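You operate a simulated robot arm through the tools that you are given. There is no shell and no other tool.

You are at the controls of a simulated robot arm. One attempt, no reset.

## Task
Shut the black valve, vent the blue hose and wind it onto the reel.
Fine: in that order; hold the white button down until the hose display shows 0; free the reel latch before you wind and leave it free; the other air controls end as they began.

Only the result counts: the job must be done as asked and must still hold three seconds after the hand-in. Knocking over, shifting, dropping, spilling or breaking anything else fails it.

## Robot
A 7-joint arm with a two-finger parallel gripper, fixed in place. Base frame: the origin is on the floor under the middle of its stand, x ahead of it, y to its left, z up; the work surface is at about z = 800. Lengths are in mm, angles in degrees, forces in N, time in s.
With the tool pointing down near the work surface it reaches from about 300 to 700 mm from the base axis. Its first joint turns from -66.0 to 66.0 degrees. Payload 1.57 kg.
Tool frame: the origin (TCP) lies between the finger pads and is the grasp point; the fingertips stand 30 mm ahead of it; z points along the fingers, y is the line along which they close. The gripper opens to 110 mm. The fingers are 24 mm wide and 12 mm thick; the gripper's body (48 by 112 mm) begins 78 mm behind the TCP.
Orientation is told as [roll, pitch, yaw] about the base's x, y, z axes, in that order, counted from this pose: with the fingers straight down and closing along the base's y, the tool's x points along the base's -x, its y along +y and its z along -z.

## Interface
- The arm moves only by the tool servo_tool. Its argument "steps" is a list of rows, each an object (a shift or turn left out is 0, a gripper value left out holds the last) with "rot": the turn, a rotation vector about the base's x, y, z in units of 4 degrees (1.0 is 4 degrees), a list of three; "delta_pos": the shift along the base's x, y, z in units of 20 mm (1.0 is 20 mm), a list of three; "hand": the gripper command, from -1 (fully open) to 1 (shut), values between in proportion. In form: [{"rot": [rx, ry, rz], "delta_pos": [tx, ty, tz], "hand": hand}, ...]. A call has 1 to 20 rows; each row shifts and turns the commanded pose from where the row before left it. A call with a number of a shift or a turn outside -1 to 1 is refused whole. Rows are played at 5 a second. More than 50 mm and 8.6 degrees between two rows, or a gripper value outside its range, and nothing of the call is played. Where a pose cannot be reached the arm comes as near as it can. A force on the tool above 90 N (or 10 N above the force at the start of the call, whichever is more), or a blocked arm, ends the call early, and 0.2 s more pass. The fingers move at their own pace (about 108 mm/s each) and stop on an object; they squeeze with about 33 N. The grip force told is the motor's: it shows also when the fingers shut on nothing. Time passes only in rows, and 0.2 s behind the last, so rows that do not move let the fingers close. It gives the time, the measured TCP pose, the force on the tool (base axes), the opening and the grip force at its end, in the units of the frame above (readings bear some noise), with the torque about the TCP (base axes, N m) and any sound that the robot's microphone picked up, and new pictures: "pictures" is both (left out), scene, wrist or none.
- Cameras (640 x 400 px; columns grow to the right, rows downward): "scene" is fixed at [138.4, -404.3, 1365]; the picture's right is [0.90, -0.44, 0.00], its down [-0.39, -0.81, -0.44] and it looks along [0.19, 0.39, -0.90] (base axes); focal length 214 px, centre (320, 200). "wrist" rides on the gripper at [70, 16, -141] in the tool frame; the picture's right is [-0.23, 0.97, 0.00], its down [-0.86, -0.20, -0.48] and it looks along [-0.47, -0.11, 0.88] (tool axes); focal length 222 px, centre (320, 200). There is no depth. A picture from a camera that has moved, and an enlarged one, comes with that camera's place and axes in the base frame and with its lens.
- enlarge(camera, box): a new picture of the part [left, top, right, bottom] of that camera's present view, enlarged. No time passes.
- close_job(): hands the job in; it is judged then, once.

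Nothing tells you positions but the pictures and the camera data. Unless the task says otherwise, let go and move clear before handing in.

The tools are called after ">>>" as name(argument=value, ...) on one line, values as JSON. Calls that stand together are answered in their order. servo_tool: Moves the arm, as the interface text tells. Its arguments: {"type":"object","properties":{"steps":{"type":"array","items":{"type":"object","properties":{"rot":{"type":"array","items":{"type":"number"}},"delta_pos":{"type":"array","items":{"type":"number"}},"hand":{"type":"number"}}}},"pictures":{"type":"string","enum":["both","scene","wrist","none"]}},"required":["steps"]} The other tools are called the same way: enlarge (camera, box) takes an enlarged picture of a part of a camera's view; close_job () hands the job in.

At the start:

```text
time_s: 0.0
tcp_pos: [454.4, 176.7, 1204.7]
ee_rot: [-0.1, 0.0, 0.0]
force: [0.2, 0.1, -0.1]
moment: [0.01, 0.0, 0.05]
gripper_width: 109.8
gripper_force: 0.1
```

scene: 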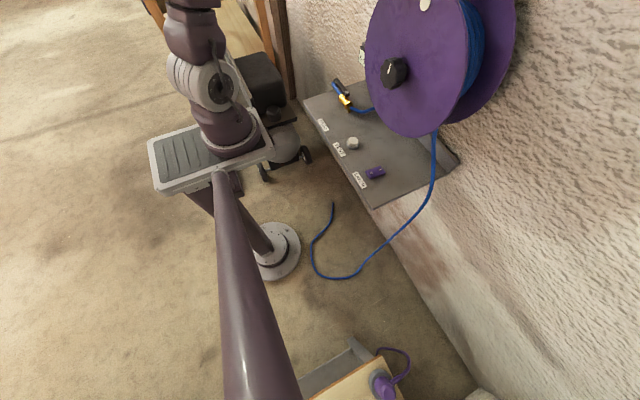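
wrist: 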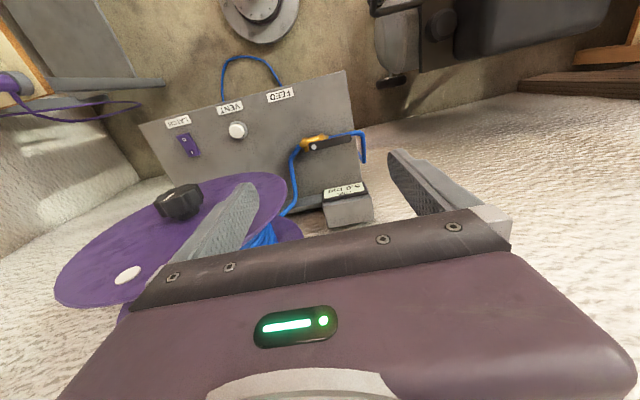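

I see a wall-mounted purple reel with a crank knob, a grey panel with three labelled controls (FEED valve with black handle, VENT white button, LATCH purple switch), and a small pressure display. I will look closer before moving.

>>> enlarge(camera="scene", box=[300, 60, 460, 210])

>>> enlarge(camera="wrist", box=[130, 60, 400, 240])

>>> enlarge(camera="scene", box=[340, 0, 540, 140])

>>> enlarge(camera="scene", box=[280, 320, 480, 400])

```text
2.67 times, centred on (380, 135) of scene
camera zoom: at [138.4, -404.3, 1365.0], right [0.9, -0.44, 0.0], down [-0.39, -0.81, -0.44], along [0.19, 0.39, -0.9], focal length 572 px, centre (160, 373)
```

zoom: 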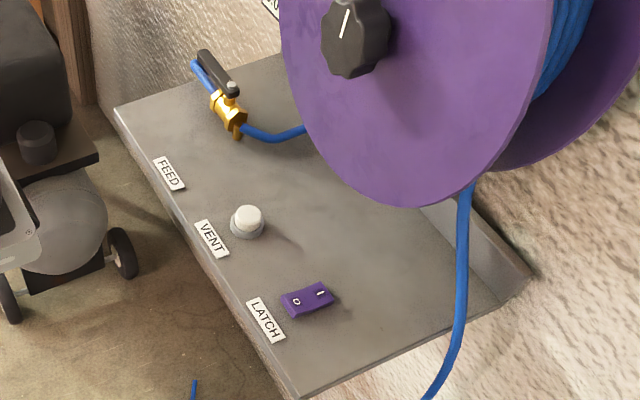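

```text
2.22 times, centred on (265, 150) of wrist
camera zoom: at [385.4, 193.4, 1345.4], right [0.23, 0.97, 0.0], down [0.86, -0.2, 0.48], along [0.47, -0.11, -0.88], focal length 494 px, centre (442, 311)
```

zoom: 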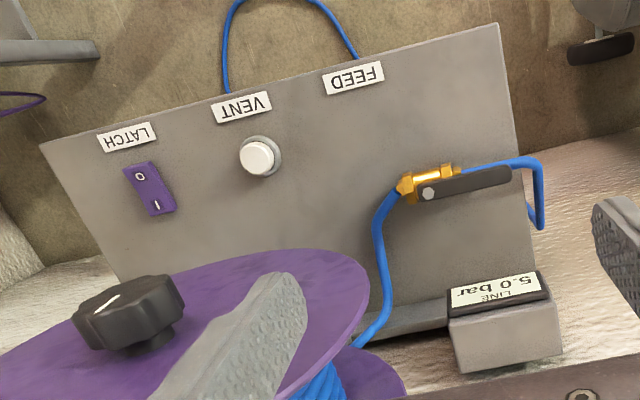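

```text
2.86 times, centred on (440, 70) of scene
camera zoom: at [138.4, -404.3, 1365.0], right [0.9, -0.44, 0.0], down [-0.39, -0.81, -0.44], along [0.19, 0.39, -0.9], focal length 613 px, centre (-23, 571)
```

zoom: 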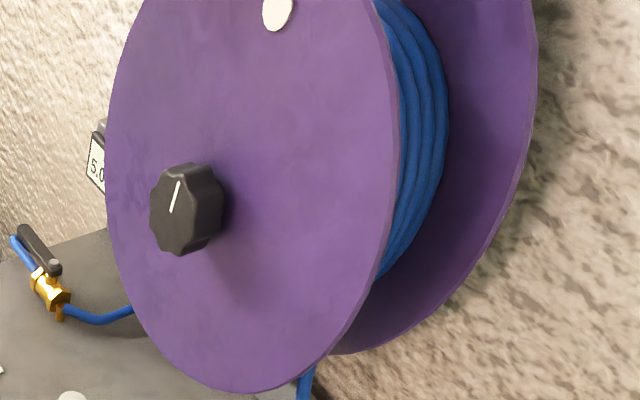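

```text
3.20 times, centred on (380, 360) of scene
camera zoom: at [138.4, -404.3, 1365.0], right [0.9, -0.44, 0.0], down [-0.39, -0.81, -0.44], along [0.19, 0.39, -0.9], focal length 686 px, centre (128, -312)
```

zoom: 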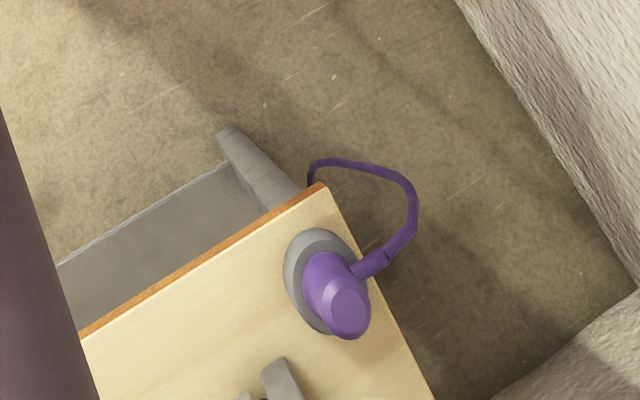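

The panel is a horizontal shelf at z≈800 with FEED valve near (512,149,854), vent button near (444,-19,810), latch rocker near (450,-153,804), and a knob on the reel near (495,-52,1050). I'll zoom in more on each before moving.

>>> enlarge(camera="wrist", box=[290, 120, 380, 176])

>>> enlarge(camera="scene", box=[320, 65, 390, 115])

>>> enlarge(camera="scene", box=[325, 130, 405, 190])

>>> enlarge(camera="wrist", box=[160, 100, 260, 165])

>>> enlarge(camera="wrist", box=[310, 170, 390, 230])

>>> enlarge(camera="wrist", box=[50, 160, 310, 320])

>>> enlarge(camera="scene", box=[230, 30, 330, 180])

```text
7.11 times, centred on (335, 148) of wrist
camera zoom: at [385.4, 193.4, 1345.4], right [0.23, 0.97, 0.0], down [0.86, -0.2, 0.48], along [0.47, -0.11, -0.88], focal length 1580 px, centre (213, 570)
```

zoom: 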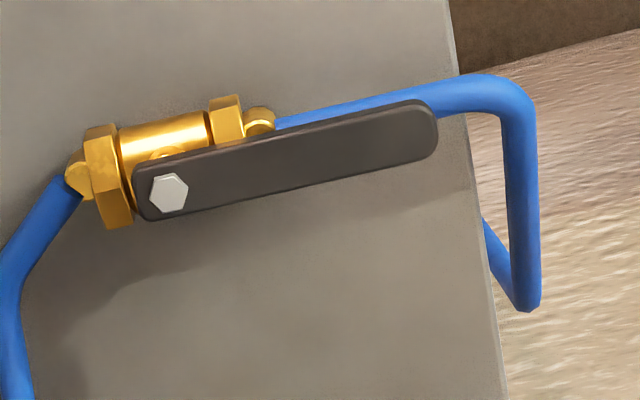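

```text
8.00 times, centred on (355, 90) of scene
camera zoom: at [138.4, -404.3, 1365.0], right [0.9, -0.44, 0.0], down [-0.39, -0.81, -0.44], along [0.19, 0.39, -0.9], focal length 1716 px, centre (40, 1080)
```

zoom: 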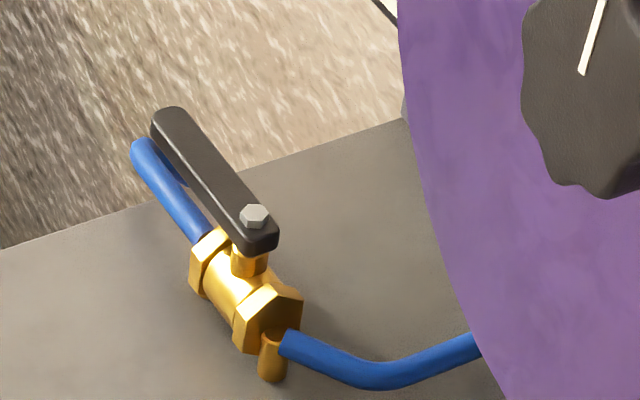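

```text
6.67 times, centred on (365, 160) of scene
camera zoom: at [138.4, -404.3, 1365.0], right [0.9, -0.44, 0.0], down [-0.39, -0.81, -0.44], along [0.19, 0.39, -0.9], focal length 1430 px, centre (20, 467)
```

zoom: 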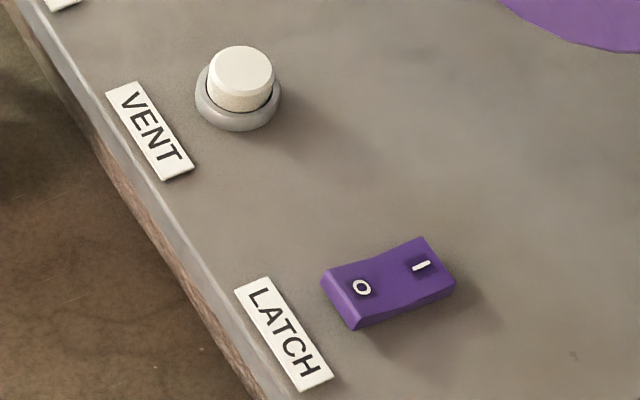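

```text
6.15 times, centred on (210, 132) of wrist
camera zoom: at [385.4, 193.4, 1345.4], right [0.23, 0.97, 0.0], down [0.86, -0.2, 0.48], along [0.47, -0.11, -0.88], focal length 1367 px, centre (997, 615)
```

zoom: 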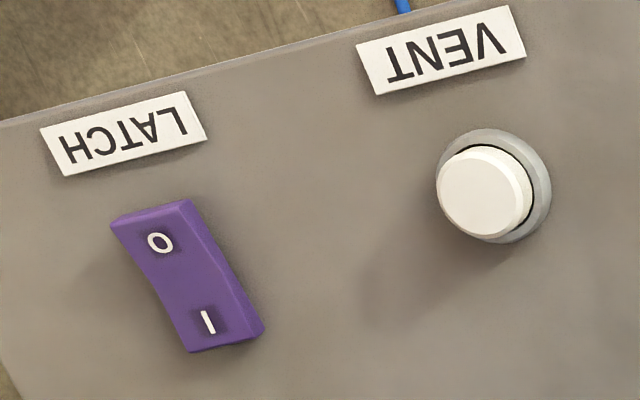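

```text
6.67 times, centred on (350, 200) of wrist
camera zoom: at [385.4, 193.4, 1345.4], right [0.23, 0.97, 0.0], down [0.86, -0.2, 0.48], along [0.47, -0.11, -0.88], focal length 1481 px, centre (120, 200)
```

zoom: 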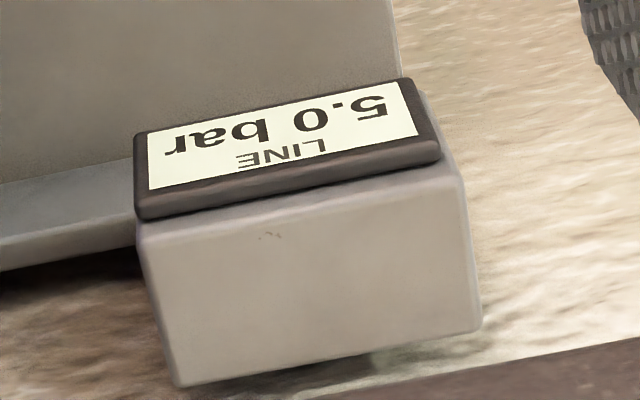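

```text
2.46 times, centred on (180, 240) of wrist
camera zoom: at [385.4, 193.4, 1345.4], right [0.23, 0.97, 0.0], down [0.86, -0.2, 0.48], along [0.47, -0.11, -0.88], focal length 547 px, centre (665, 102)
```

zoom: 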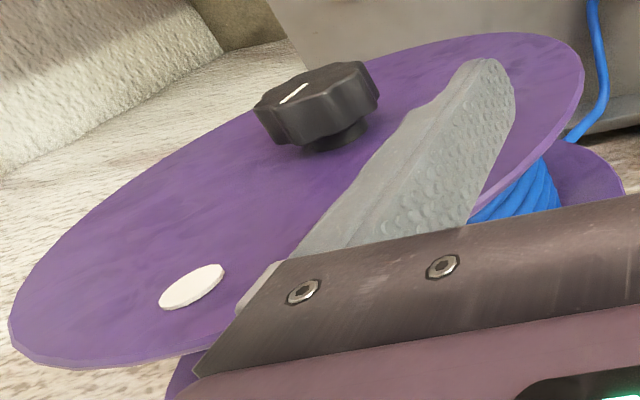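

```text
2.67 times, centred on (280, 105) of scene
camera zoom: at [138.4, -404.3, 1365.0], right [0.9, -0.44, 0.0], down [-0.39, -0.81, -0.44], along [0.19, 0.39, -0.9], focal length 572 px, centre (427, 453)
```

zoom: 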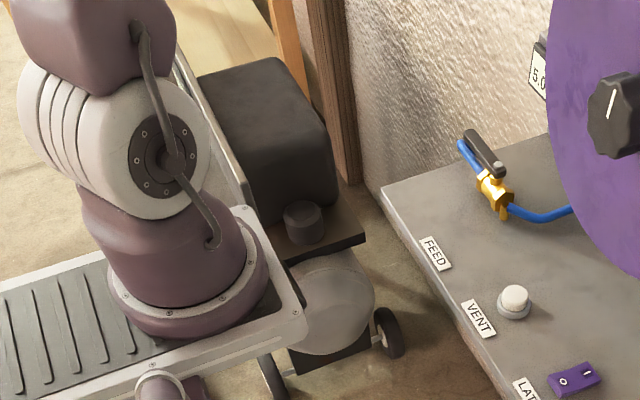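

The valve handle lies along its pipe (open), the latch rocker shows O toward me and I toward the wall, and only a "LINE 5.0 bar" display is visible so far. I'll back off and tilt the tool forward to survey the wall, looking for a hose display and the hose's wind direction.

>>> servo_tool(steps=[{"delta_pos": [-0.5, -1, 0], "rot": [0, -1, 0]}, {"delta_pos": [-0.5, -1, 0], "rot": [0, -1, 0]}, {"delta_pos": [-0.5, -1, 0], "rot": [0, -1, 0]}, {"delta_pos": [-0.5, -1, 0], "rot": [0, -1, 0]}, {"delta_pos": [-0.5, -1, 0], "rot": [0, -1, 0]}, {"delta_pos": [-0.5, -1, 0], "rot": [0, -1, 0]}, {"delta_pos": [-0.5, -1, 0], "rot": [0, -1, 0]}, {"delta_pos": [-0.5, -1, 0], "rot": [0, -1, 0]}, {"delta_pos": [0, 0, 0], "rot": [0, 0, 0]}], pictures="both")

```text
time_s: 2.0
tcp_pos: [374.7, 16.1, 1204.6]
ee_rot: [0.0, -32.0, 0.0]
force: [0.0, 0.5, -0.1]
moment: [-0.01, 0.02, 0.0]
gripper_width: 109.9
gripper_force: 0.1
camera wrist: at [241.6, 32.8, 1286.2], right [0.19, 0.97, 0.12], down [0.47, -0.2, 0.86], along [0.86, -0.11, -0.5], focal length 222 px, centre (320, 200)
```

scene: 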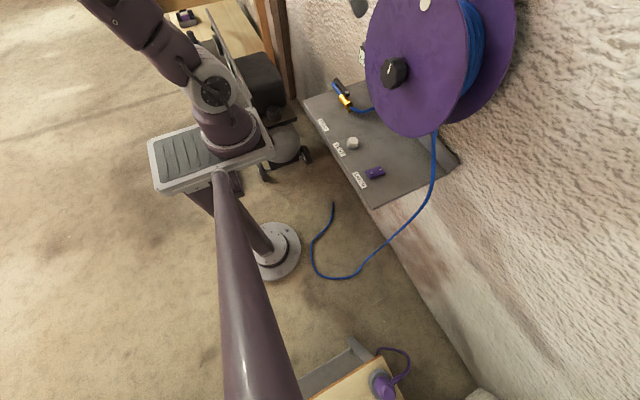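
wrist: 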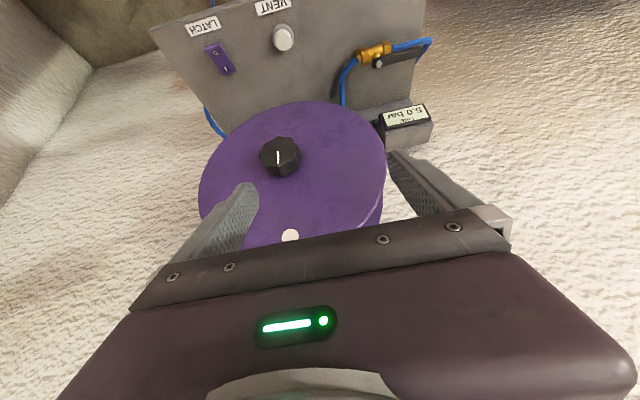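

The reel centre carries a black lobed knob with a white line, and only the LINE display is visible; the gripper hides the wall above the reel. I'll tilt further to look up at the wall.

>>> servo_tool(steps=[{"rot": [0, -1, 0]}, {"rot": [0, -1, 0]}, {"rot": [0, -1, 0]}, {"rot": [0, -1, 0]}, {"rot": [0, -1, 0]}, {"rot": [0, -1, 0]}, {"rot": [0, -1, 0]}, {"rot": [0, -1, 0]}, {"rot": [0, -1, 0]}, {"rot": [0, -1, 0]}, {"rot": [0, 0, 0]}], pictures="both")

```text
time_s: 4.4
tcp_pos: [369.7, 15.5, 1198.5]
ee_rot: [0.5, -61.6, -0.5]
force: [-0.2, -0.5, -1.2]
moment: [0.04, 0.04, -0.02]
gripper_width: 109.8
gripper_force: 0.0
out of reach, approached as far as the arm can: row 9, 10
camera wrist: at [213.5, 30.8, 1202.2], right [0.11, 0.97, 0.2], down [-0.01, -0.2, 0.98], along [0.99, -0.11, -0.01], focal length 222 px, centre (320, 200)
```

scene: 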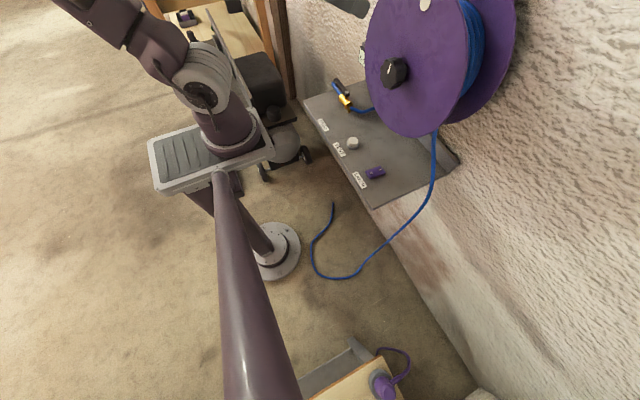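
wrist: 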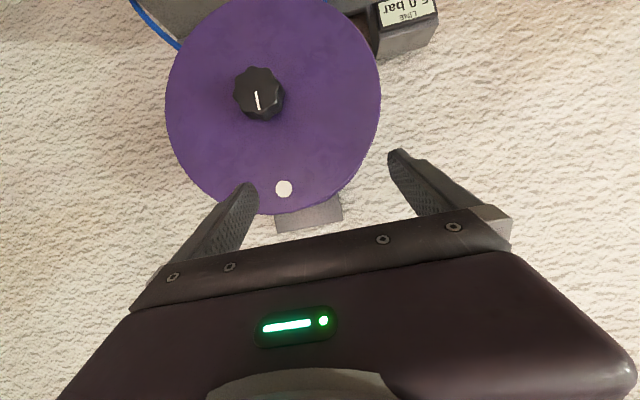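

The reel sits at about radius 160 mm, centred by the knob; there is a grey block peeking out above the reel, perhaps a second display. I'll zoom at it, then go view from above.

>>> enlarge(camera="wrist", box=[150, 0, 450, 240])

>>> servo_tool(steps=[{"delta_pos": [0, -0.2, 1], "rot": [0, 1, 0]}, {"delta_pos": [0, -0.2, 1], "rot": [0, 1, 0]}, {"delta_pos": [0, -0.2, 1], "rot": [0, 1, 0]}, {"delta_pos": [0, -0.2, 1], "rot": [0, 1, 0]}, {"delta_pos": [0, -0.2, 1], "rot": [0, 1, 0]}, {"delta_pos": [0, -0.2, 1], "rot": [0, 1, 0]}, {"delta_pos": [0.2, -0.2, 0], "rot": [0, 1, 0]}, {"delta_pos": [0.5, -0.2, 0], "rot": [0, 1, 0]}, {"delta_pos": [0.5, -0.2, 0], "rot": [0, 1, 0]}, {"delta_pos": [0.5, -0.2, 0], "rot": [0, 1, 0]}, {"delta_pos": [0.5, -0.2, 0], "rot": [0, 1, 0]}, {"delta_pos": [0.5, -0.2, 0], "rot": [0, 1, 0]}, {"delta_pos": [0.5, -0.2, 0], "rot": [0, 1, 0]}, {"delta_pos": [0.5, -0.2, 0], "rot": [0, 1, 0]}, {"delta_pos": [0.5, -0.2, 0], "rot": [0, 1, 0]}, {"delta_pos": [0.5, -0.2, 0]}, {"delta_pos": [0.5, -0.2, 0]}, {"delta_pos": [0, 0, 0]}], pictures="both")

```text
1.67 times, centred on (300, 120) of wrist
camera zoom: at [213.5, 30.8, 1202.2], right [0.11, 0.97, 0.2], down [-0.01, -0.2, 0.98], along [0.99, -0.11, -0.01], focal length 370 px, centre (353, 333)
```

zoom: 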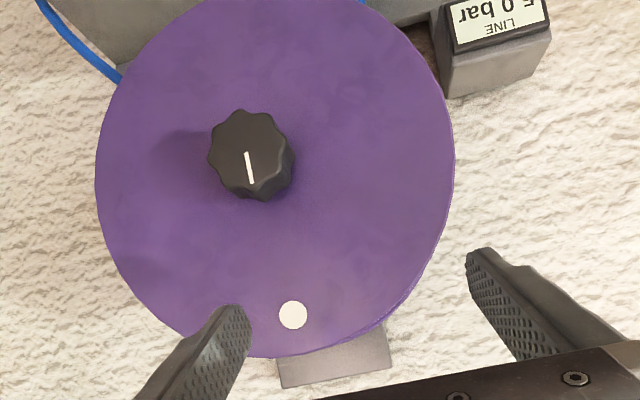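

```text
time_s: 8.2
tcp_pos: [478.4, -51.3, 1325.3]
ee_rot: [0.2, -5.8, -0.1]
force: [-1.0, -0.5, 1.2]
moment: [0.01, 0.0, 0.0]
gripper_width: 109.9
gripper_force: 0.0
camera wrist: at [395.1, -35.3, 1458.1], right [0.23, 0.97, 0.03], down [0.8, -0.2, 0.56], along [0.55, -0.1, -0.83], focal length 222 px, centre (320, 200)
```

scene: 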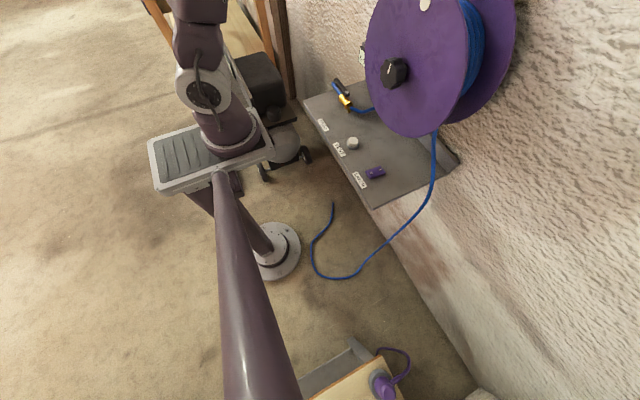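
wrist: 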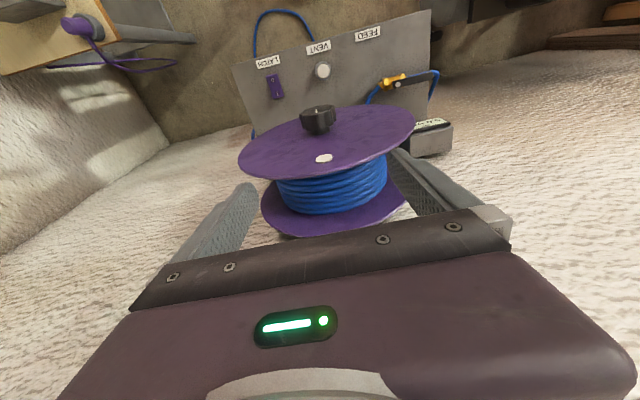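

I see the hose wound between two flanges and the whole shelf from above; the block on top of the reel is still hidden behind my gripper. I'll tilt the tool up 20° to expose it.

>>> servo_tool(steps=[{"rot": [0, -1, 0], "delta_pos": [0, 0, 0.5]}, {"rot": [0, -1, 0], "delta_pos": [0, 0, 0.5]}, {"rot": [0, -1, 0]}, {"rot": [0, -1, 0]}, {"rot": [0, -1, 0]}, {"rot": [0, -1, 0]}, {"rot": [0, 0, 0]}], pictures="wrist")

```text
time_s: 9.8
tcp_pos: [477.7, -50.4, 1346.7]
ee_rot: [0.3, -29.8, 0.0]
force: [-0.2, -0.5, 0.7]
moment: [-0.03, -0.03, 0.03]
gripper_width: 110.1
gripper_force: 0.0
camera wrist: at [348.3, -35.3, 1432.0], right [0.19, 0.97, 0.12], down [0.5, -0.2, 0.84], along [0.84, -0.1, -0.53], focal length 222 px, centre (320, 200)
```

wrist: 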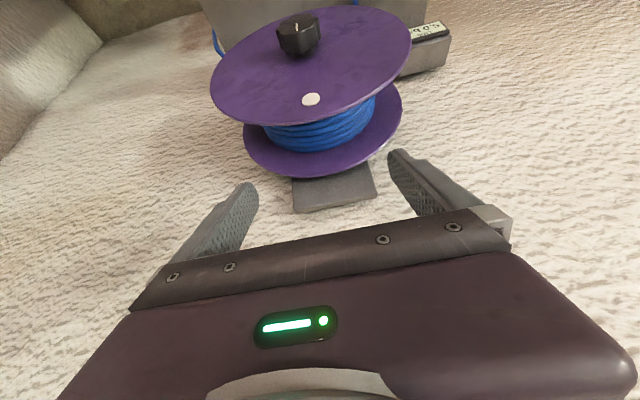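

The grey piece above the reel is only a mounting plate. I'll zoom at the visible display and other areas to look for the hose display.

>>> enlarge(camera="wrist", box=[380, 10, 480, 80])

>>> enlarge(camera="scene", box=[350, 30, 380, 80])

>>> enlarge(camera="scene", box=[380, 100, 480, 200])

```text
5.71 times, centred on (430, 45) of wrist
camera zoom: at [348.3, -35.3, 1432.0], right [0.19, 0.97, 0.12], down [0.5, -0.2, 0.84], along [0.84, -0.1, -0.53], focal length 1269 px, centre (-309, 1086)
```

zoom: 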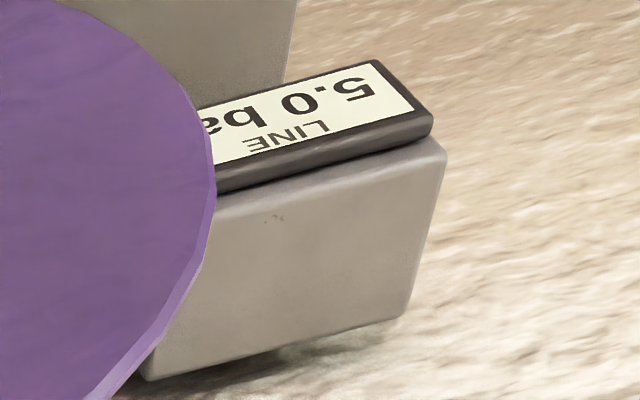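

```text
8.00 times, centred on (365, 55) of scene
camera zoom: at [138.4, -404.3, 1365.0], right [0.9, -0.44, 0.0], down [-0.39, -0.81, -0.44], along [0.19, 0.39, -0.9], focal length 1716 px, centre (-40, 1360)
```

zoom: 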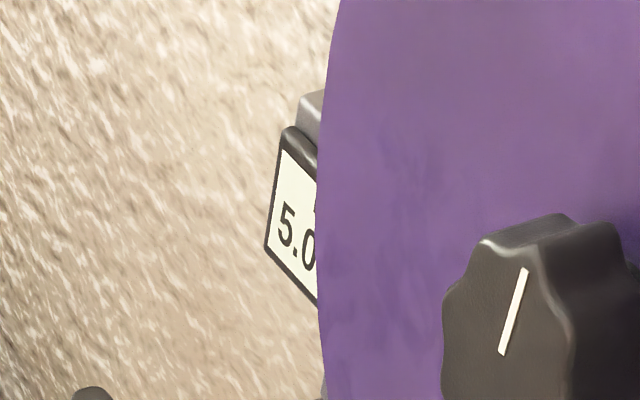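

```text
4.00 times, centred on (430, 150) of scene
camera zoom: at [138.4, -404.3, 1365.0], right [0.9, -0.44, 0.0], down [-0.39, -0.81, -0.44], along [0.19, 0.39, -0.9], focal length 858 px, centre (-120, 400)
```

zoom: 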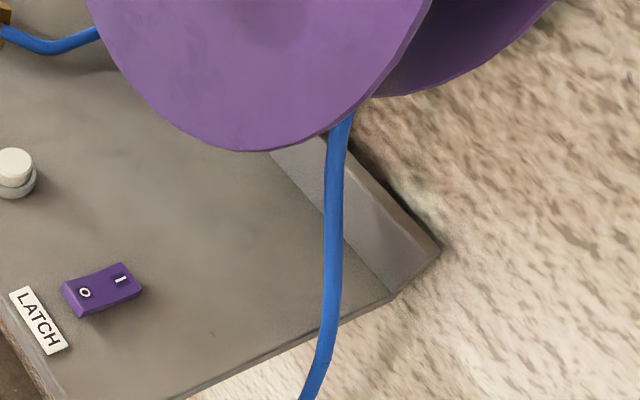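

The hose hangs off the −y side of the reel. I'll go down in front of the latch side, to look at the rocker, and under the reel for a hose display.

>>> servo_tool(steps=[{"delta_pos": [-0.8, -1, -1], "rot": [0, -0.5, 0]}, {"delta_pos": [-0.8, -1, -1], "rot": [0, -0.5, 0]}, {"delta_pos": [-0.8, -1, -1], "rot": [0, -0.5, 0]}, {"delta_pos": [-0.8, -1, -1], "rot": [0, -0.5, 0]}, {"delta_pos": [-0.8, -1, -1], "rot": [0, -0.5, 0]}, {"delta_pos": [0, 0, -1]}, {"delta_pos": [0, 0, -1]}, {"delta_pos": [0, 0, -1]}, {"delta_pos": [0, 0, -1]}, {"delta_pos": [0, 0, -1]}, {"delta_pos": [0, 0, -1]}, {"delta_pos": [0, 0, -1]}, {"delta_pos": [0, 0, -1]}, {"delta_pos": [0, 0, -1]}, {"delta_pos": [0, 0, -1]}, {"delta_pos": [0, 0, -1]}, {"delta_pos": [0, 0, -1]}, {"delta_pos": [0, 0, -1]}, {"delta_pos": [0, 0, 0]}], pictures="both")

```text
time_s: 13.8
tcp_pos: [398.9, -150.5, 986.1]
ee_rot: [0.3, -39.8, -0.1]
force: [-0.5, 0.5, 0.8]
moment: [0.04, -0.01, -0.02]
gripper_width: 110.1
gripper_force: 0.1
camera wrist: at [255.6, -135.3, 1048.4], right [0.17, 0.97, 0.15], down [0.35, -0.2, 0.91], along [0.92, -0.1, -0.38], focal length 222 px, centre (320, 200)
```

scene: 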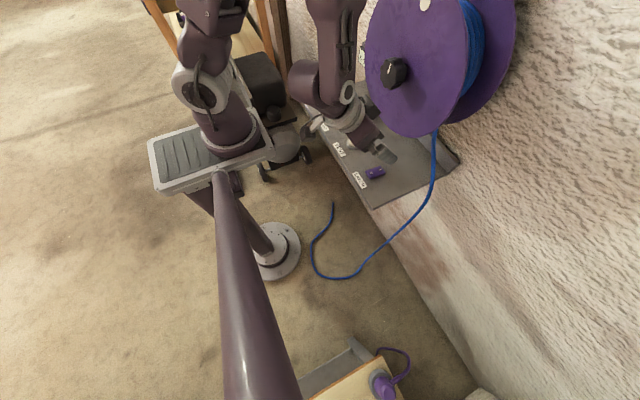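
wrist: 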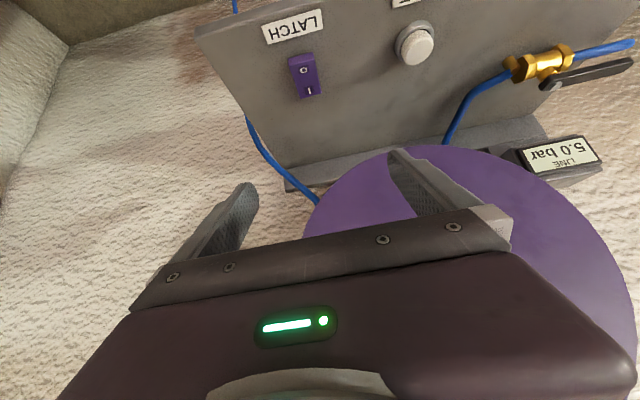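

I can see under the reel now; next to the LINE display there seems to be another dark edge. I'll zoom there and on the rocker.

>>> enlarge(camera="wrist", box=[440, 100, 620, 210])

>>> enlarge(camera="wrist", box=[250, 0, 450, 120])

>>> enlarge(camera="wrist", box=[200, 90, 400, 220])

>>> enlarge(camera="scene", box=[290, 0, 420, 190])

```text
3.56 times, centred on (530, 155) of wrist
camera zoom: at [255.6, -135.3, 1048.4], right [0.17, 0.97, 0.15], down [0.35, -0.2, 0.91], along [0.92, -0.1, -0.38], focal length 790 px, centre (-427, 360)
```

zoom: 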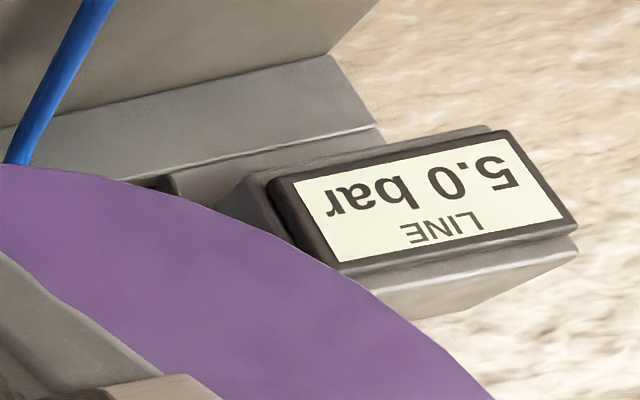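

```text
3.20 times, centred on (350, 60) of wrist
camera zoom: at [255.6, -135.3, 1048.4], right [0.17, 0.97, 0.15], down [0.35, -0.2, 0.91], along [0.92, -0.1, -0.38], focal length 711 px, centre (224, 648)
```

zoom: 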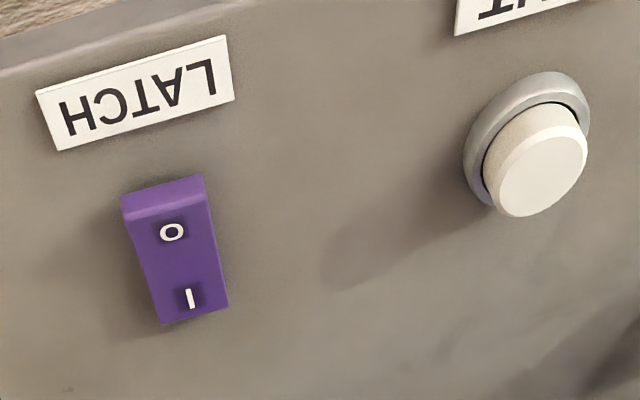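

```text
3.08 times, centred on (300, 155) of wrist
camera zoom: at [255.6, -135.3, 1048.4], right [0.17, 0.97, 0.15], down [0.35, -0.2, 0.91], along [0.92, -0.1, -0.38], focal length 684 px, centre (382, 338)
```

zoom: 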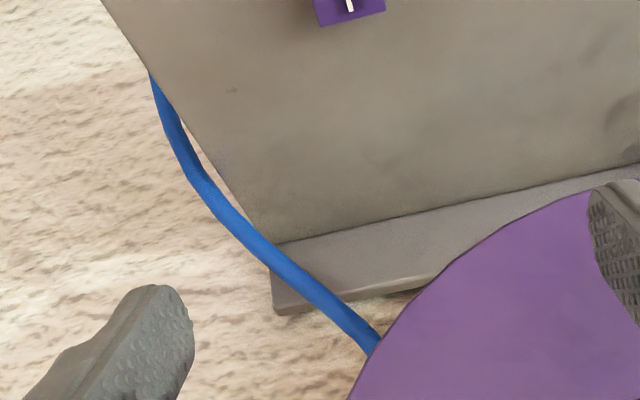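

```text
2.11 times, centred on (355, 95) of scene
camera zoom: at [138.4, -404.3, 1365.0], right [0.9, -0.44, 0.0], down [-0.39, -0.81, -0.44], along [0.19, 0.39, -0.9], focal length 452 px, centre (246, 421)
```

zoom: 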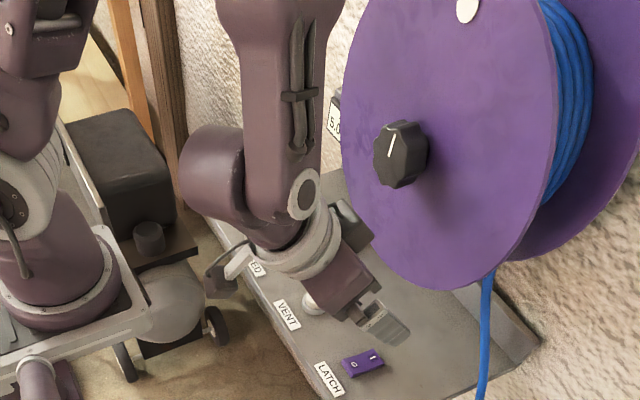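

The rocker, button and LINE display are clear; a second display isn't in sight yet. I need to determine the hose's winding direction, so I zoom between the flanges from the scene camera.

>>> enlarge(camera="scene", box=[410, 60, 500, 150])

>>> enlarge(camera="scene", box=[440, 0, 530, 70])

```text
4.44 times, centred on (455, 105) of scene
camera zoom: at [138.4, -404.3, 1365.0], right [0.9, -0.44, 0.0], down [-0.39, -0.81, -0.44], along [0.19, 0.39, -0.9], focal length 953 px, centre (-280, 622)
```

zoom: 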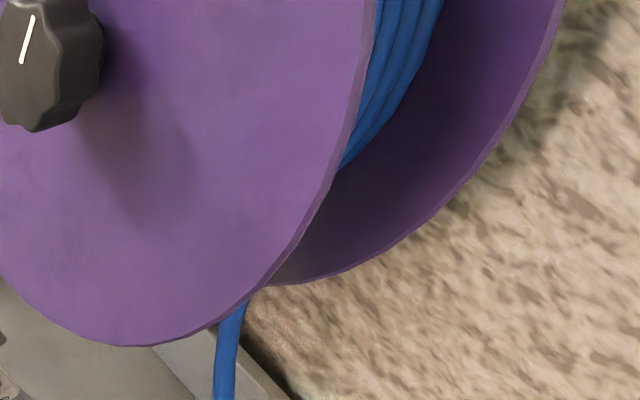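

```text
5.71 times, centred on (485, 35) of scene
camera zoom: at [138.4, -404.3, 1365.0], right [0.9, -0.44, 0.0], down [-0.39, -0.81, -0.44], along [0.19, 0.39, -0.9], focal length 1226 px, centre (-623, 1143)
```

zoom: 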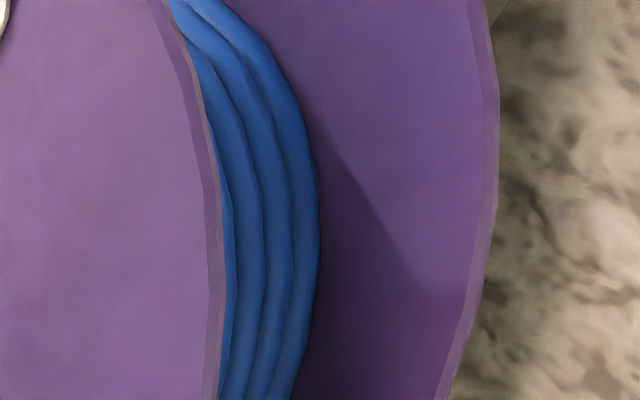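

The front flange hides where the hose leaves the drum. I'll swing the tool round to the −y side and yaw 90° so the wrist camera looks along +y between the flanges.

>>> servo_tool(steps=[{"delta_pos": [0, 0, 1], "rot": [0, 0, 1]}, {"delta_pos": [0, 0, 1], "rot": [0, 0, 1]}, {"delta_pos": [0, 0, 1], "rot": [0, 0, 1]}, {"delta_pos": [0, 0, 1], "rot": [0, 0, 1]}, {"delta_pos": [0, 0, 1], "rot": [0, 0, 1]}, {"delta_pos": [0, 0, 1], "rot": [0, 0, 1]}, {"delta_pos": [0, 0, 1], "rot": [0, 0, 1]}, {"delta_pos": [0, 0, 1], "rot": [0, 0, 1]}, {"delta_pos": [0, -1, 0], "rot": [0, 0, 1]}, {"delta_pos": [0, -1, 0], "rot": [0, 0, 1]}, {"delta_pos": [0, -1, 0], "rot": [0, 0, 1]}, {"delta_pos": [0, -1, 0], "rot": [0, 0, 1]}, {"delta_pos": [0, -1, 0], "rot": [0, 0, 1]}, {"delta_pos": [0, -1, 0], "rot": [0, 0, 1]}, {"delta_pos": [0, -1, 0], "rot": [0, 0, 1]}, {"delta_pos": [0, -1, 0], "rot": [0, 0, 1]}, {"delta_pos": [0, -1, 0], "rot": [0, 0, 1]}, {"delta_pos": [0, -1, 0], "rot": [0, 0, 1]}, {"delta_pos": [0, -1, 0], "rot": [0, 0, 1]}, {"delta_pos": [0, 0, 0]}], pictures="both")

```text
time_s: 18.0
tcp_pos: [413.5, -329.0, 1139.1]
ee_rot: [0.1, -37.7, 72.1]
force: [0.2, -0.4, 0.1]
moment: [-0.01, 0.0, -0.03]
gripper_width: 110.3
gripper_force: 0.0
out of reach, approached as far as the arm can: row 18, 19
camera wrist: at [355.9, -458.8, 1207.3], right [-0.87, 0.47, 0.14], down [0.31, 0.31, 0.9], along [0.38, 0.83, -0.41], focal length 222 px, centre (320, 200)
```

scene: 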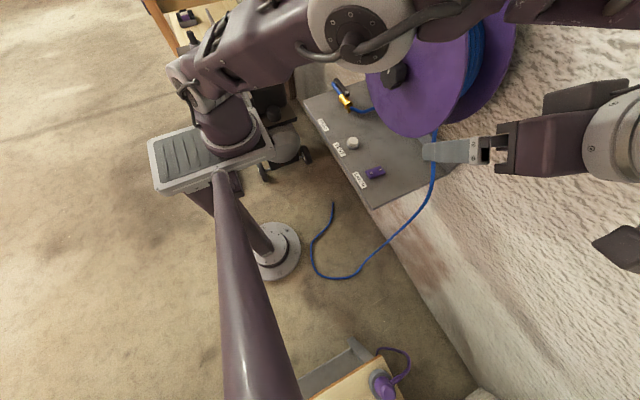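
wrist: 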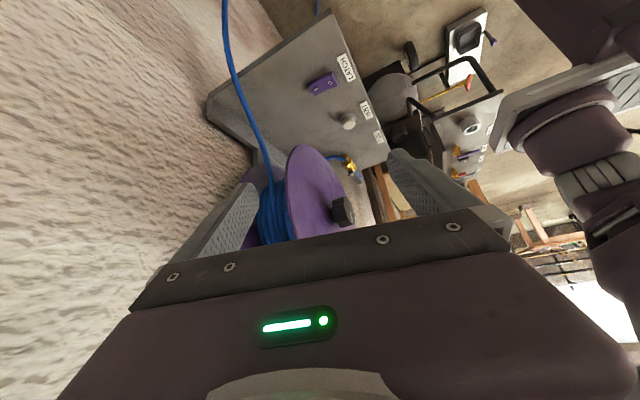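

From this side the hose can be seen leaving the reel between the flanges. I'll zoom there and on the objects in the background.

>>> enlarge(camera="wrist", box=[200, 120, 370, 250])

>>> enlarge(camera="wrist", box=[380, 0, 530, 200])

>>> enlarge(camera="wrist", box=[200, 0, 400, 190])

```text
3.08 times, centred on (285, 185) of wrist
camera zoom: at [355.9, -458.8, 1207.3], right [-0.87, 0.47, 0.14], down [0.31, 0.31, 0.9], along [0.38, 0.83, -0.41], focal length 684 px, centre (428, 246)
```

zoom: 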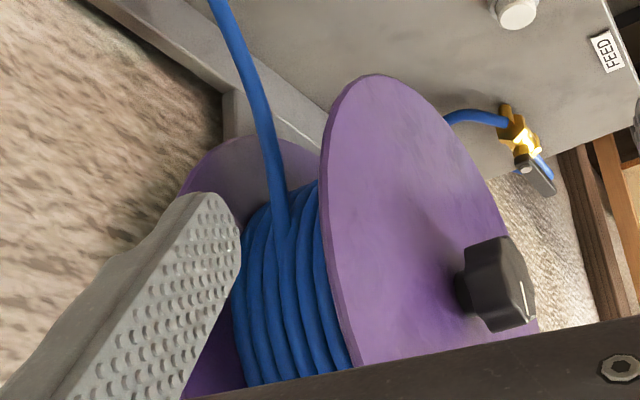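

```text
2.00 times, centred on (455, 100) of wrist
camera zoom: at [355.9, -458.8, 1207.3], right [-0.87, 0.47, 0.14], down [0.31, 0.31, 0.9], along [0.38, 0.83, -0.41], focal length 444 px, centre (50, 400)
```

zoom: 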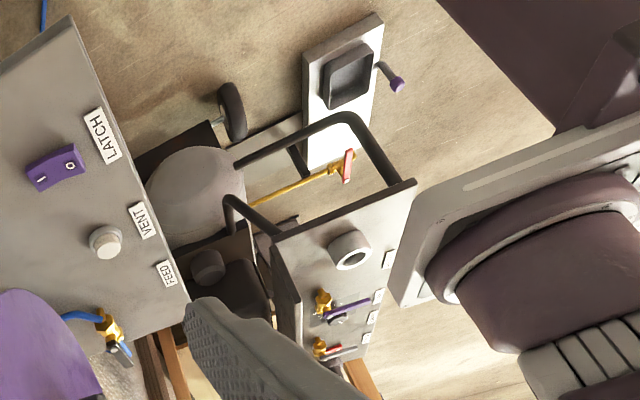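

```text
2.11 times, centred on (300, 95) of wrist
camera zoom: at [355.9, -458.8, 1207.3], right [-0.87, 0.47, 0.14], down [0.31, 0.31, 0.9], along [0.38, 0.83, -0.41], focal length 468 px, centre (362, 421)
```

zoom: 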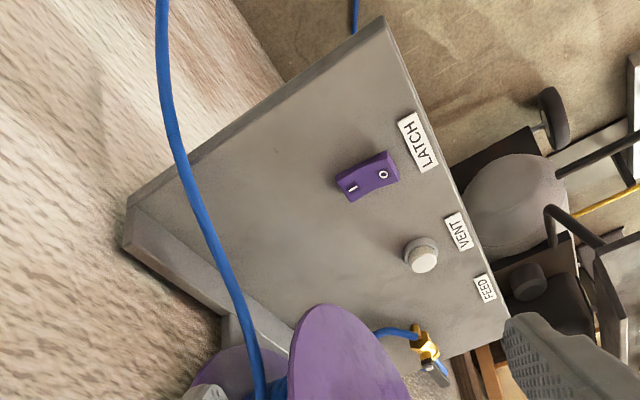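

The hose comes off the reel's −y side going downward, so winding means turning the reel counter-clockwise as seen from the robot (negative rotation about x). Now I go back around and over to the valve side for a close look at the valve.

>>> servo_tool(steps=[{"delta_pos": [0, 1, 0], "rot": [0, 0, -1]}, {"delta_pos": [0, 1, 0], "rot": [0, 0, -1]}, {"delta_pos": [0, 1, 0], "rot": [0, 0, -1]}, {"delta_pos": [0, 1, 0], "rot": [0, 0, -1]}, {"delta_pos": [0, 1, 0], "rot": [0, 0, -1]}, {"delta_pos": [0, 1, 0], "rot": [0, 0, -1]}, {"delta_pos": [0, 1, 0], "rot": [0, 0, -1]}, {"delta_pos": [-0.1, 1, 0], "rot": [0, 0, -1]}, {"delta_pos": [-0.1, 1, 0], "rot": [0, 0, -1]}, {"delta_pos": [-0.1, 1, 0], "rot": [0, 0, -1]}, {"delta_pos": [-0.1, 1, 0], "rot": [0, 0, -1]}, {"delta_pos": [-0.1, 1, 0], "rot": [0, 0, -1]}, {"delta_pos": [-0.1, 1, 0], "rot": [0, 0, -1]}, {"delta_pos": [-0.1, 1, 0], "rot": [0, 0, -1]}, {"delta_pos": [-0.1, 1, 0], "rot": [0, 0, -1]}, {"delta_pos": [-0.1, 1, 0], "rot": [0, 0, -1]}, {"delta_pos": [-0.1, 1, 0], "rot": [0, 0, -1]}, {"delta_pos": [-0.1, 1, 0], "rot": [0, 0, -1]}, {"delta_pos": [0, 1, 0]}, {"delta_pos": [0, 1, 0]}], pictures="none")

>>> servo_tool(steps=[{"delta_pos": [0, 1, -0.5], "rot": [0, 1, 0]}, {"delta_pos": [0, 1, -0.5], "rot": [0, 1, 0]}, {"delta_pos": [0, 1, -0.5], "rot": [0, 1, 0]}, {"delta_pos": [0, 0.5, -0.5]}, {"delta_pos": [0, 0, -0.5]}, {"delta_pos": [0, 0, 0]}], pictures="both")

```text
time_s: 22.2
tcp_pos: [391.3, 71.2, 1140.5]
ee_rot: [0.2, -39.9, 0.0]
force: [-0.6, -0.5, -0.5]
moment: [-0.02, -0.05, -0.01]
gripper_width: 110.0
gripper_force: 0.1
```

```text
time_s: 23.6
tcp_pos: [391.3, 142.4, 1089.3]
ee_rot: [0.1, -27.7, 0.1]
force: [0.0, 0.7, -0.2]
moment: [0.0, -0.02, -0.04]
gripper_width: 110.1
gripper_force: 0.0
camera wrist: at [265.1, 158.3, 1181.4], right [0.2, 0.97, 0.11], down [0.53, -0.2, 0.82], along [0.82, -0.1, -0.56], focal length 222 px, centre (320, 200)
```

scene: 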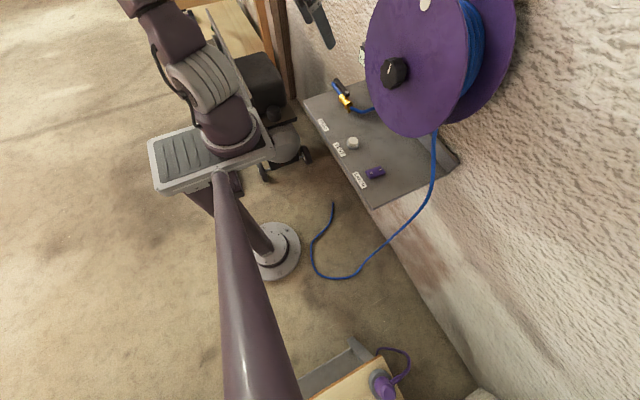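
wrist: 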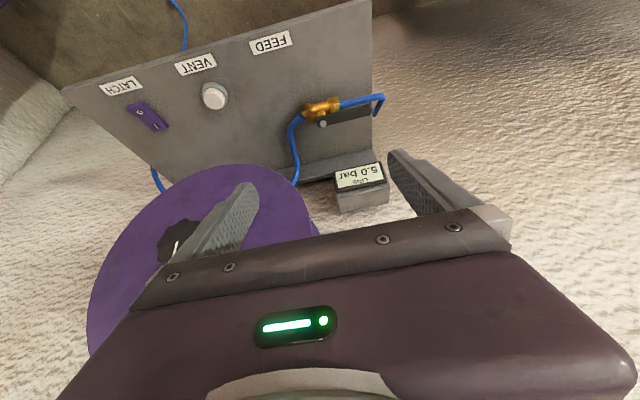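

The valve and the LINE display are clearly in view. Zooming on the valve for its pipe, handle heights and any stops.

>>> enlarge(camera="wrist", box=[280, 80, 400, 155])

>>> enlarge(camera="wrist", box=[300, 90, 345, 130])

>>> enlarge(camera="scene", box=[325, 70, 375, 115])

```text
5.33 times, centred on (340, 118) of wrist
camera zoom: at [265.1, 158.3, 1181.4], right [0.2, 0.97, 0.11], down [0.53, -0.2, 0.82], along [0.82, -0.1, -0.56], focal length 1185 px, centre (213, 640)
```

zoom: 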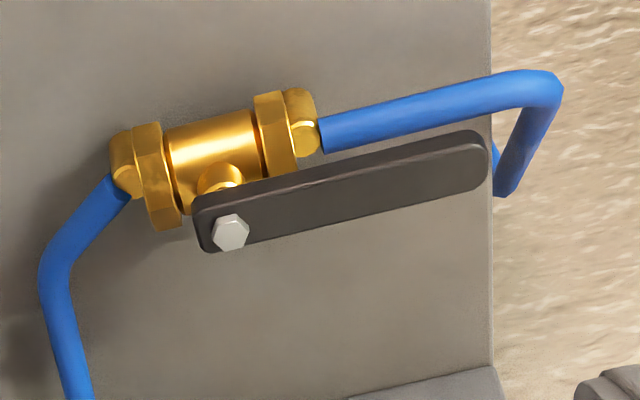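

```text
10.00 times, centred on (322, 110) of wrist
camera zoom: at [265.1, 158.3, 1181.4], right [0.2, 0.97, 0.11], down [0.53, -0.2, 0.82], along [0.82, -0.1, -0.56], focal length 2221 px, centre (295, 1100)
```

zoom: 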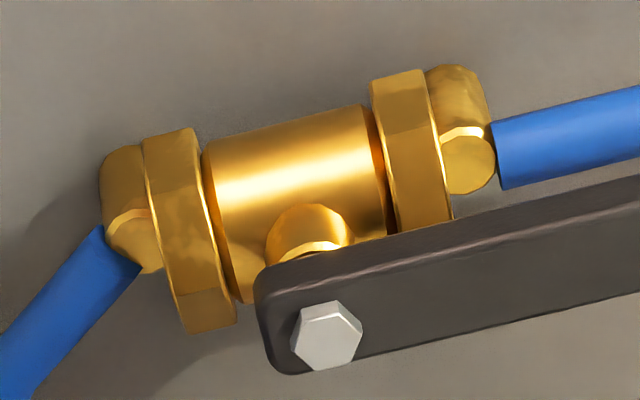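

```text
8.89 times, centred on (350, 92) of scene
camera zoom: at [138.4, -404.3, 1365.0], right [0.9, -0.44, 0.0], down [-0.39, -0.81, -0.44], along [0.19, 0.39, -0.9], focal length 1906 px, centre (53, 1156)
```

zoom: 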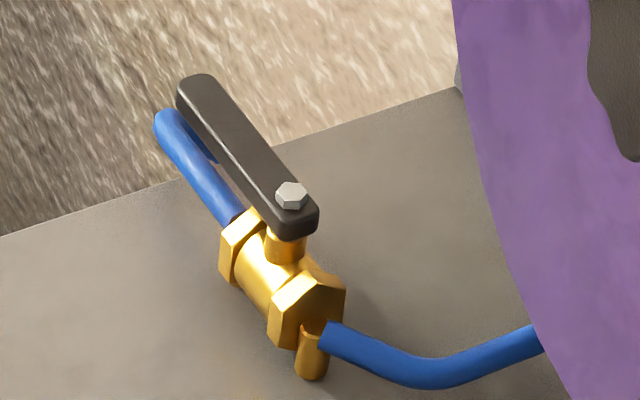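

The handle (top z≈854, ~20 mm wide) points along +y over the pipe, the hose below it tops out at z≈830, so there's clearance to push the handle sideways. I'll close the fingers and come above the wall side of the handle end, tool vertical.

>>> servo_tool(steps=[{"delta_pos": [1, 0.45, 0], "rot": [0, 1, 0], "hand": 1}, {"delta_pos": [1, 0.45, 0], "rot": [0, 1, 0]}, {"delta_pos": [1, 0.45, 0], "rot": [0, 1, 0]}, {"delta_pos": [1, 0.45, 0], "rot": [0, 1, 0]}, {"delta_pos": [1, 0.45, 0], "rot": [0, 1, 0]}, {"delta_pos": [1, 0.45, 0], "rot": [0, 1, 0]}, {"delta_pos": [1, 0.45, 0], "rot": [0, 1, 0]}, {"delta_pos": [0.6, 0, 0]}, {"delta_pos": [0, 0, 0]}, {"delta_pos": [0, 0, 0]}], pictures="both")

```text
time_s: 25.8
tcp_pos: [519.8, 194.8, 1099.7]
ee_rot: [0.4, 0.2, 0.0]
force: [0.1, 0.0, 0.6]
moment: [-0.01, 0.0, 0.01]
gripper_width: 0.0
gripper_force: 21.1
out of reach, approached as far as the arm can: row 1
camera wrist: at [450.3, 211.0, 1240.6], right [0.23, 0.97, 0.0], down [0.86, -0.2, 0.47], along [0.46, -0.1, -0.88], focal length 222 px, centre (320, 200)
```

scene: 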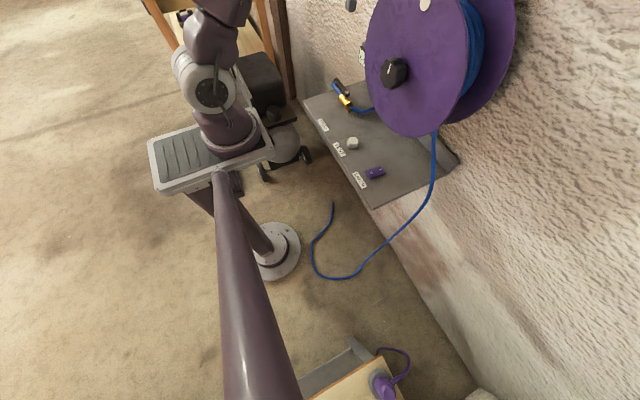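
wrist: 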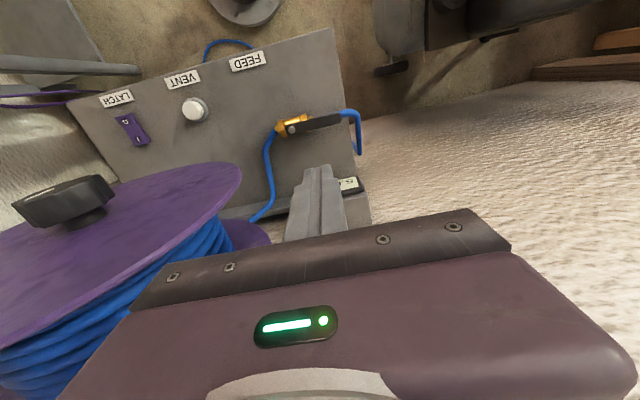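

I'm above the shelf near the valve with fingers closed. Before descending I check the LINE box position relative to my descent line.

>>> enlarge(camera="wrist", box=[260, 90, 400, 230])

>>> servo_tool(steps=[{"delta_pos": [1, 0.7, -0.5]}, {"delta_pos": [0.3, 0, -0.5]}, {"delta_pos": [0, 0, -1]}, {"delta_pos": [0, 0, -1]}, {"delta_pos": [0, 0, -1]}, {"delta_pos": [0, 0, -1]}, {"delta_pos": [0, 0, 0]}], pictures="both")

```text
2.86 times, centred on (330, 160) of wrist
camera zoom: at [450.3, 211.0, 1240.6], right [0.23, 0.97, 0.0], down [0.86, -0.2, 0.47], along [0.46, -0.1, -0.88], focal length 635 px, centre (291, 314)
```

zoom: 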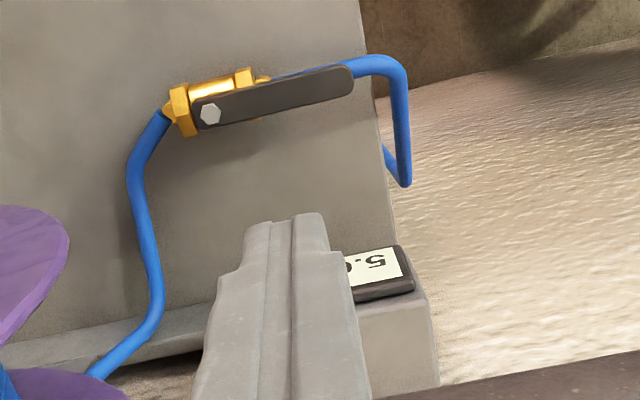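

```text
time_s: 27.4
tcp_pos: [545.8, 210.2, 1001.0]
ee_rot: [0.3, 0.2, 0.0]
force: [0.6, 0.3, 0.6]
moment: [-0.04, 0.01, 0.02]
gripper_width: 0.0
gripper_force: 21.5
camera wrist: at [477.7, 225.9, 1141.2], right [0.23, 0.97, 0.0], down [0.86, -0.2, 0.47], along [0.46, -0.1, -0.88], focal length 222 px, centre (320, 200)
```

scene: 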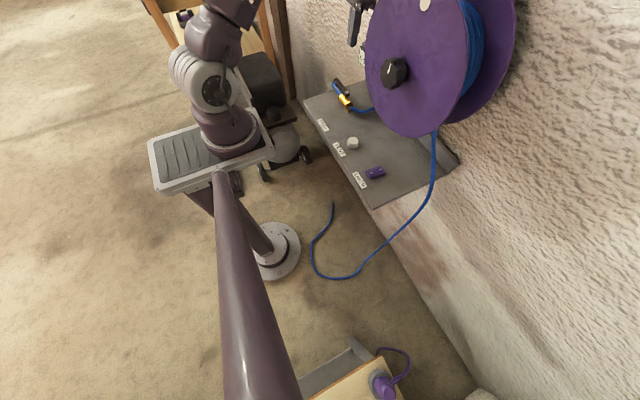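
wrist: 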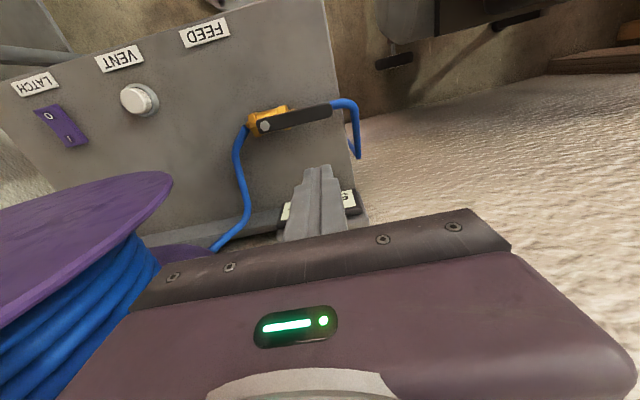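

The handle is at x≈508–512 and my fingers will come down at x≈546, clear of the LINE box (front at ≈595). Descending so the tips reach z≈838.

>>> servo_tool(steps=[{"delta_pos": [0, 0, -1]}, {"delta_pos": [0, 0, -1]}, {"delta_pos": [0, 0, -1]}, {"delta_pos": [0, 0, -1]}, {"delta_pos": [0, 0, -1]}, {"delta_pos": [0, 0, -1]}, {"delta_pos": [0, 0, -0.65]}, {"delta_pos": [0, 0, 0]}], pictures="both")

```text
time_s: 29.2
tcp_pos: [545.1, 210.6, 867.9]
ee_rot: [0.2, 0.2, 0.0]
force: [-0.5, 0.3, 0.1]
moment: [-0.03, -0.02, 0.01]
gripper_width: 0.0
gripper_force: 21.3
camera wrist: at [476.8, 225.9, 1007.8], right [0.23, 0.97, 0.0], down [0.86, -0.2, 0.47], along [0.46, -0.1, -0.88], focal length 222 px, centre (320, 200)
```

scene: 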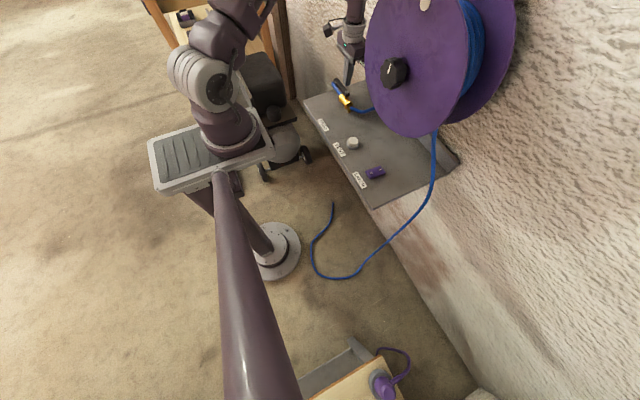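
wrist: 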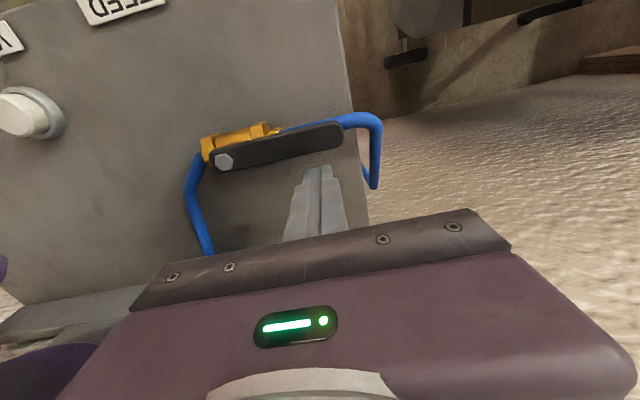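

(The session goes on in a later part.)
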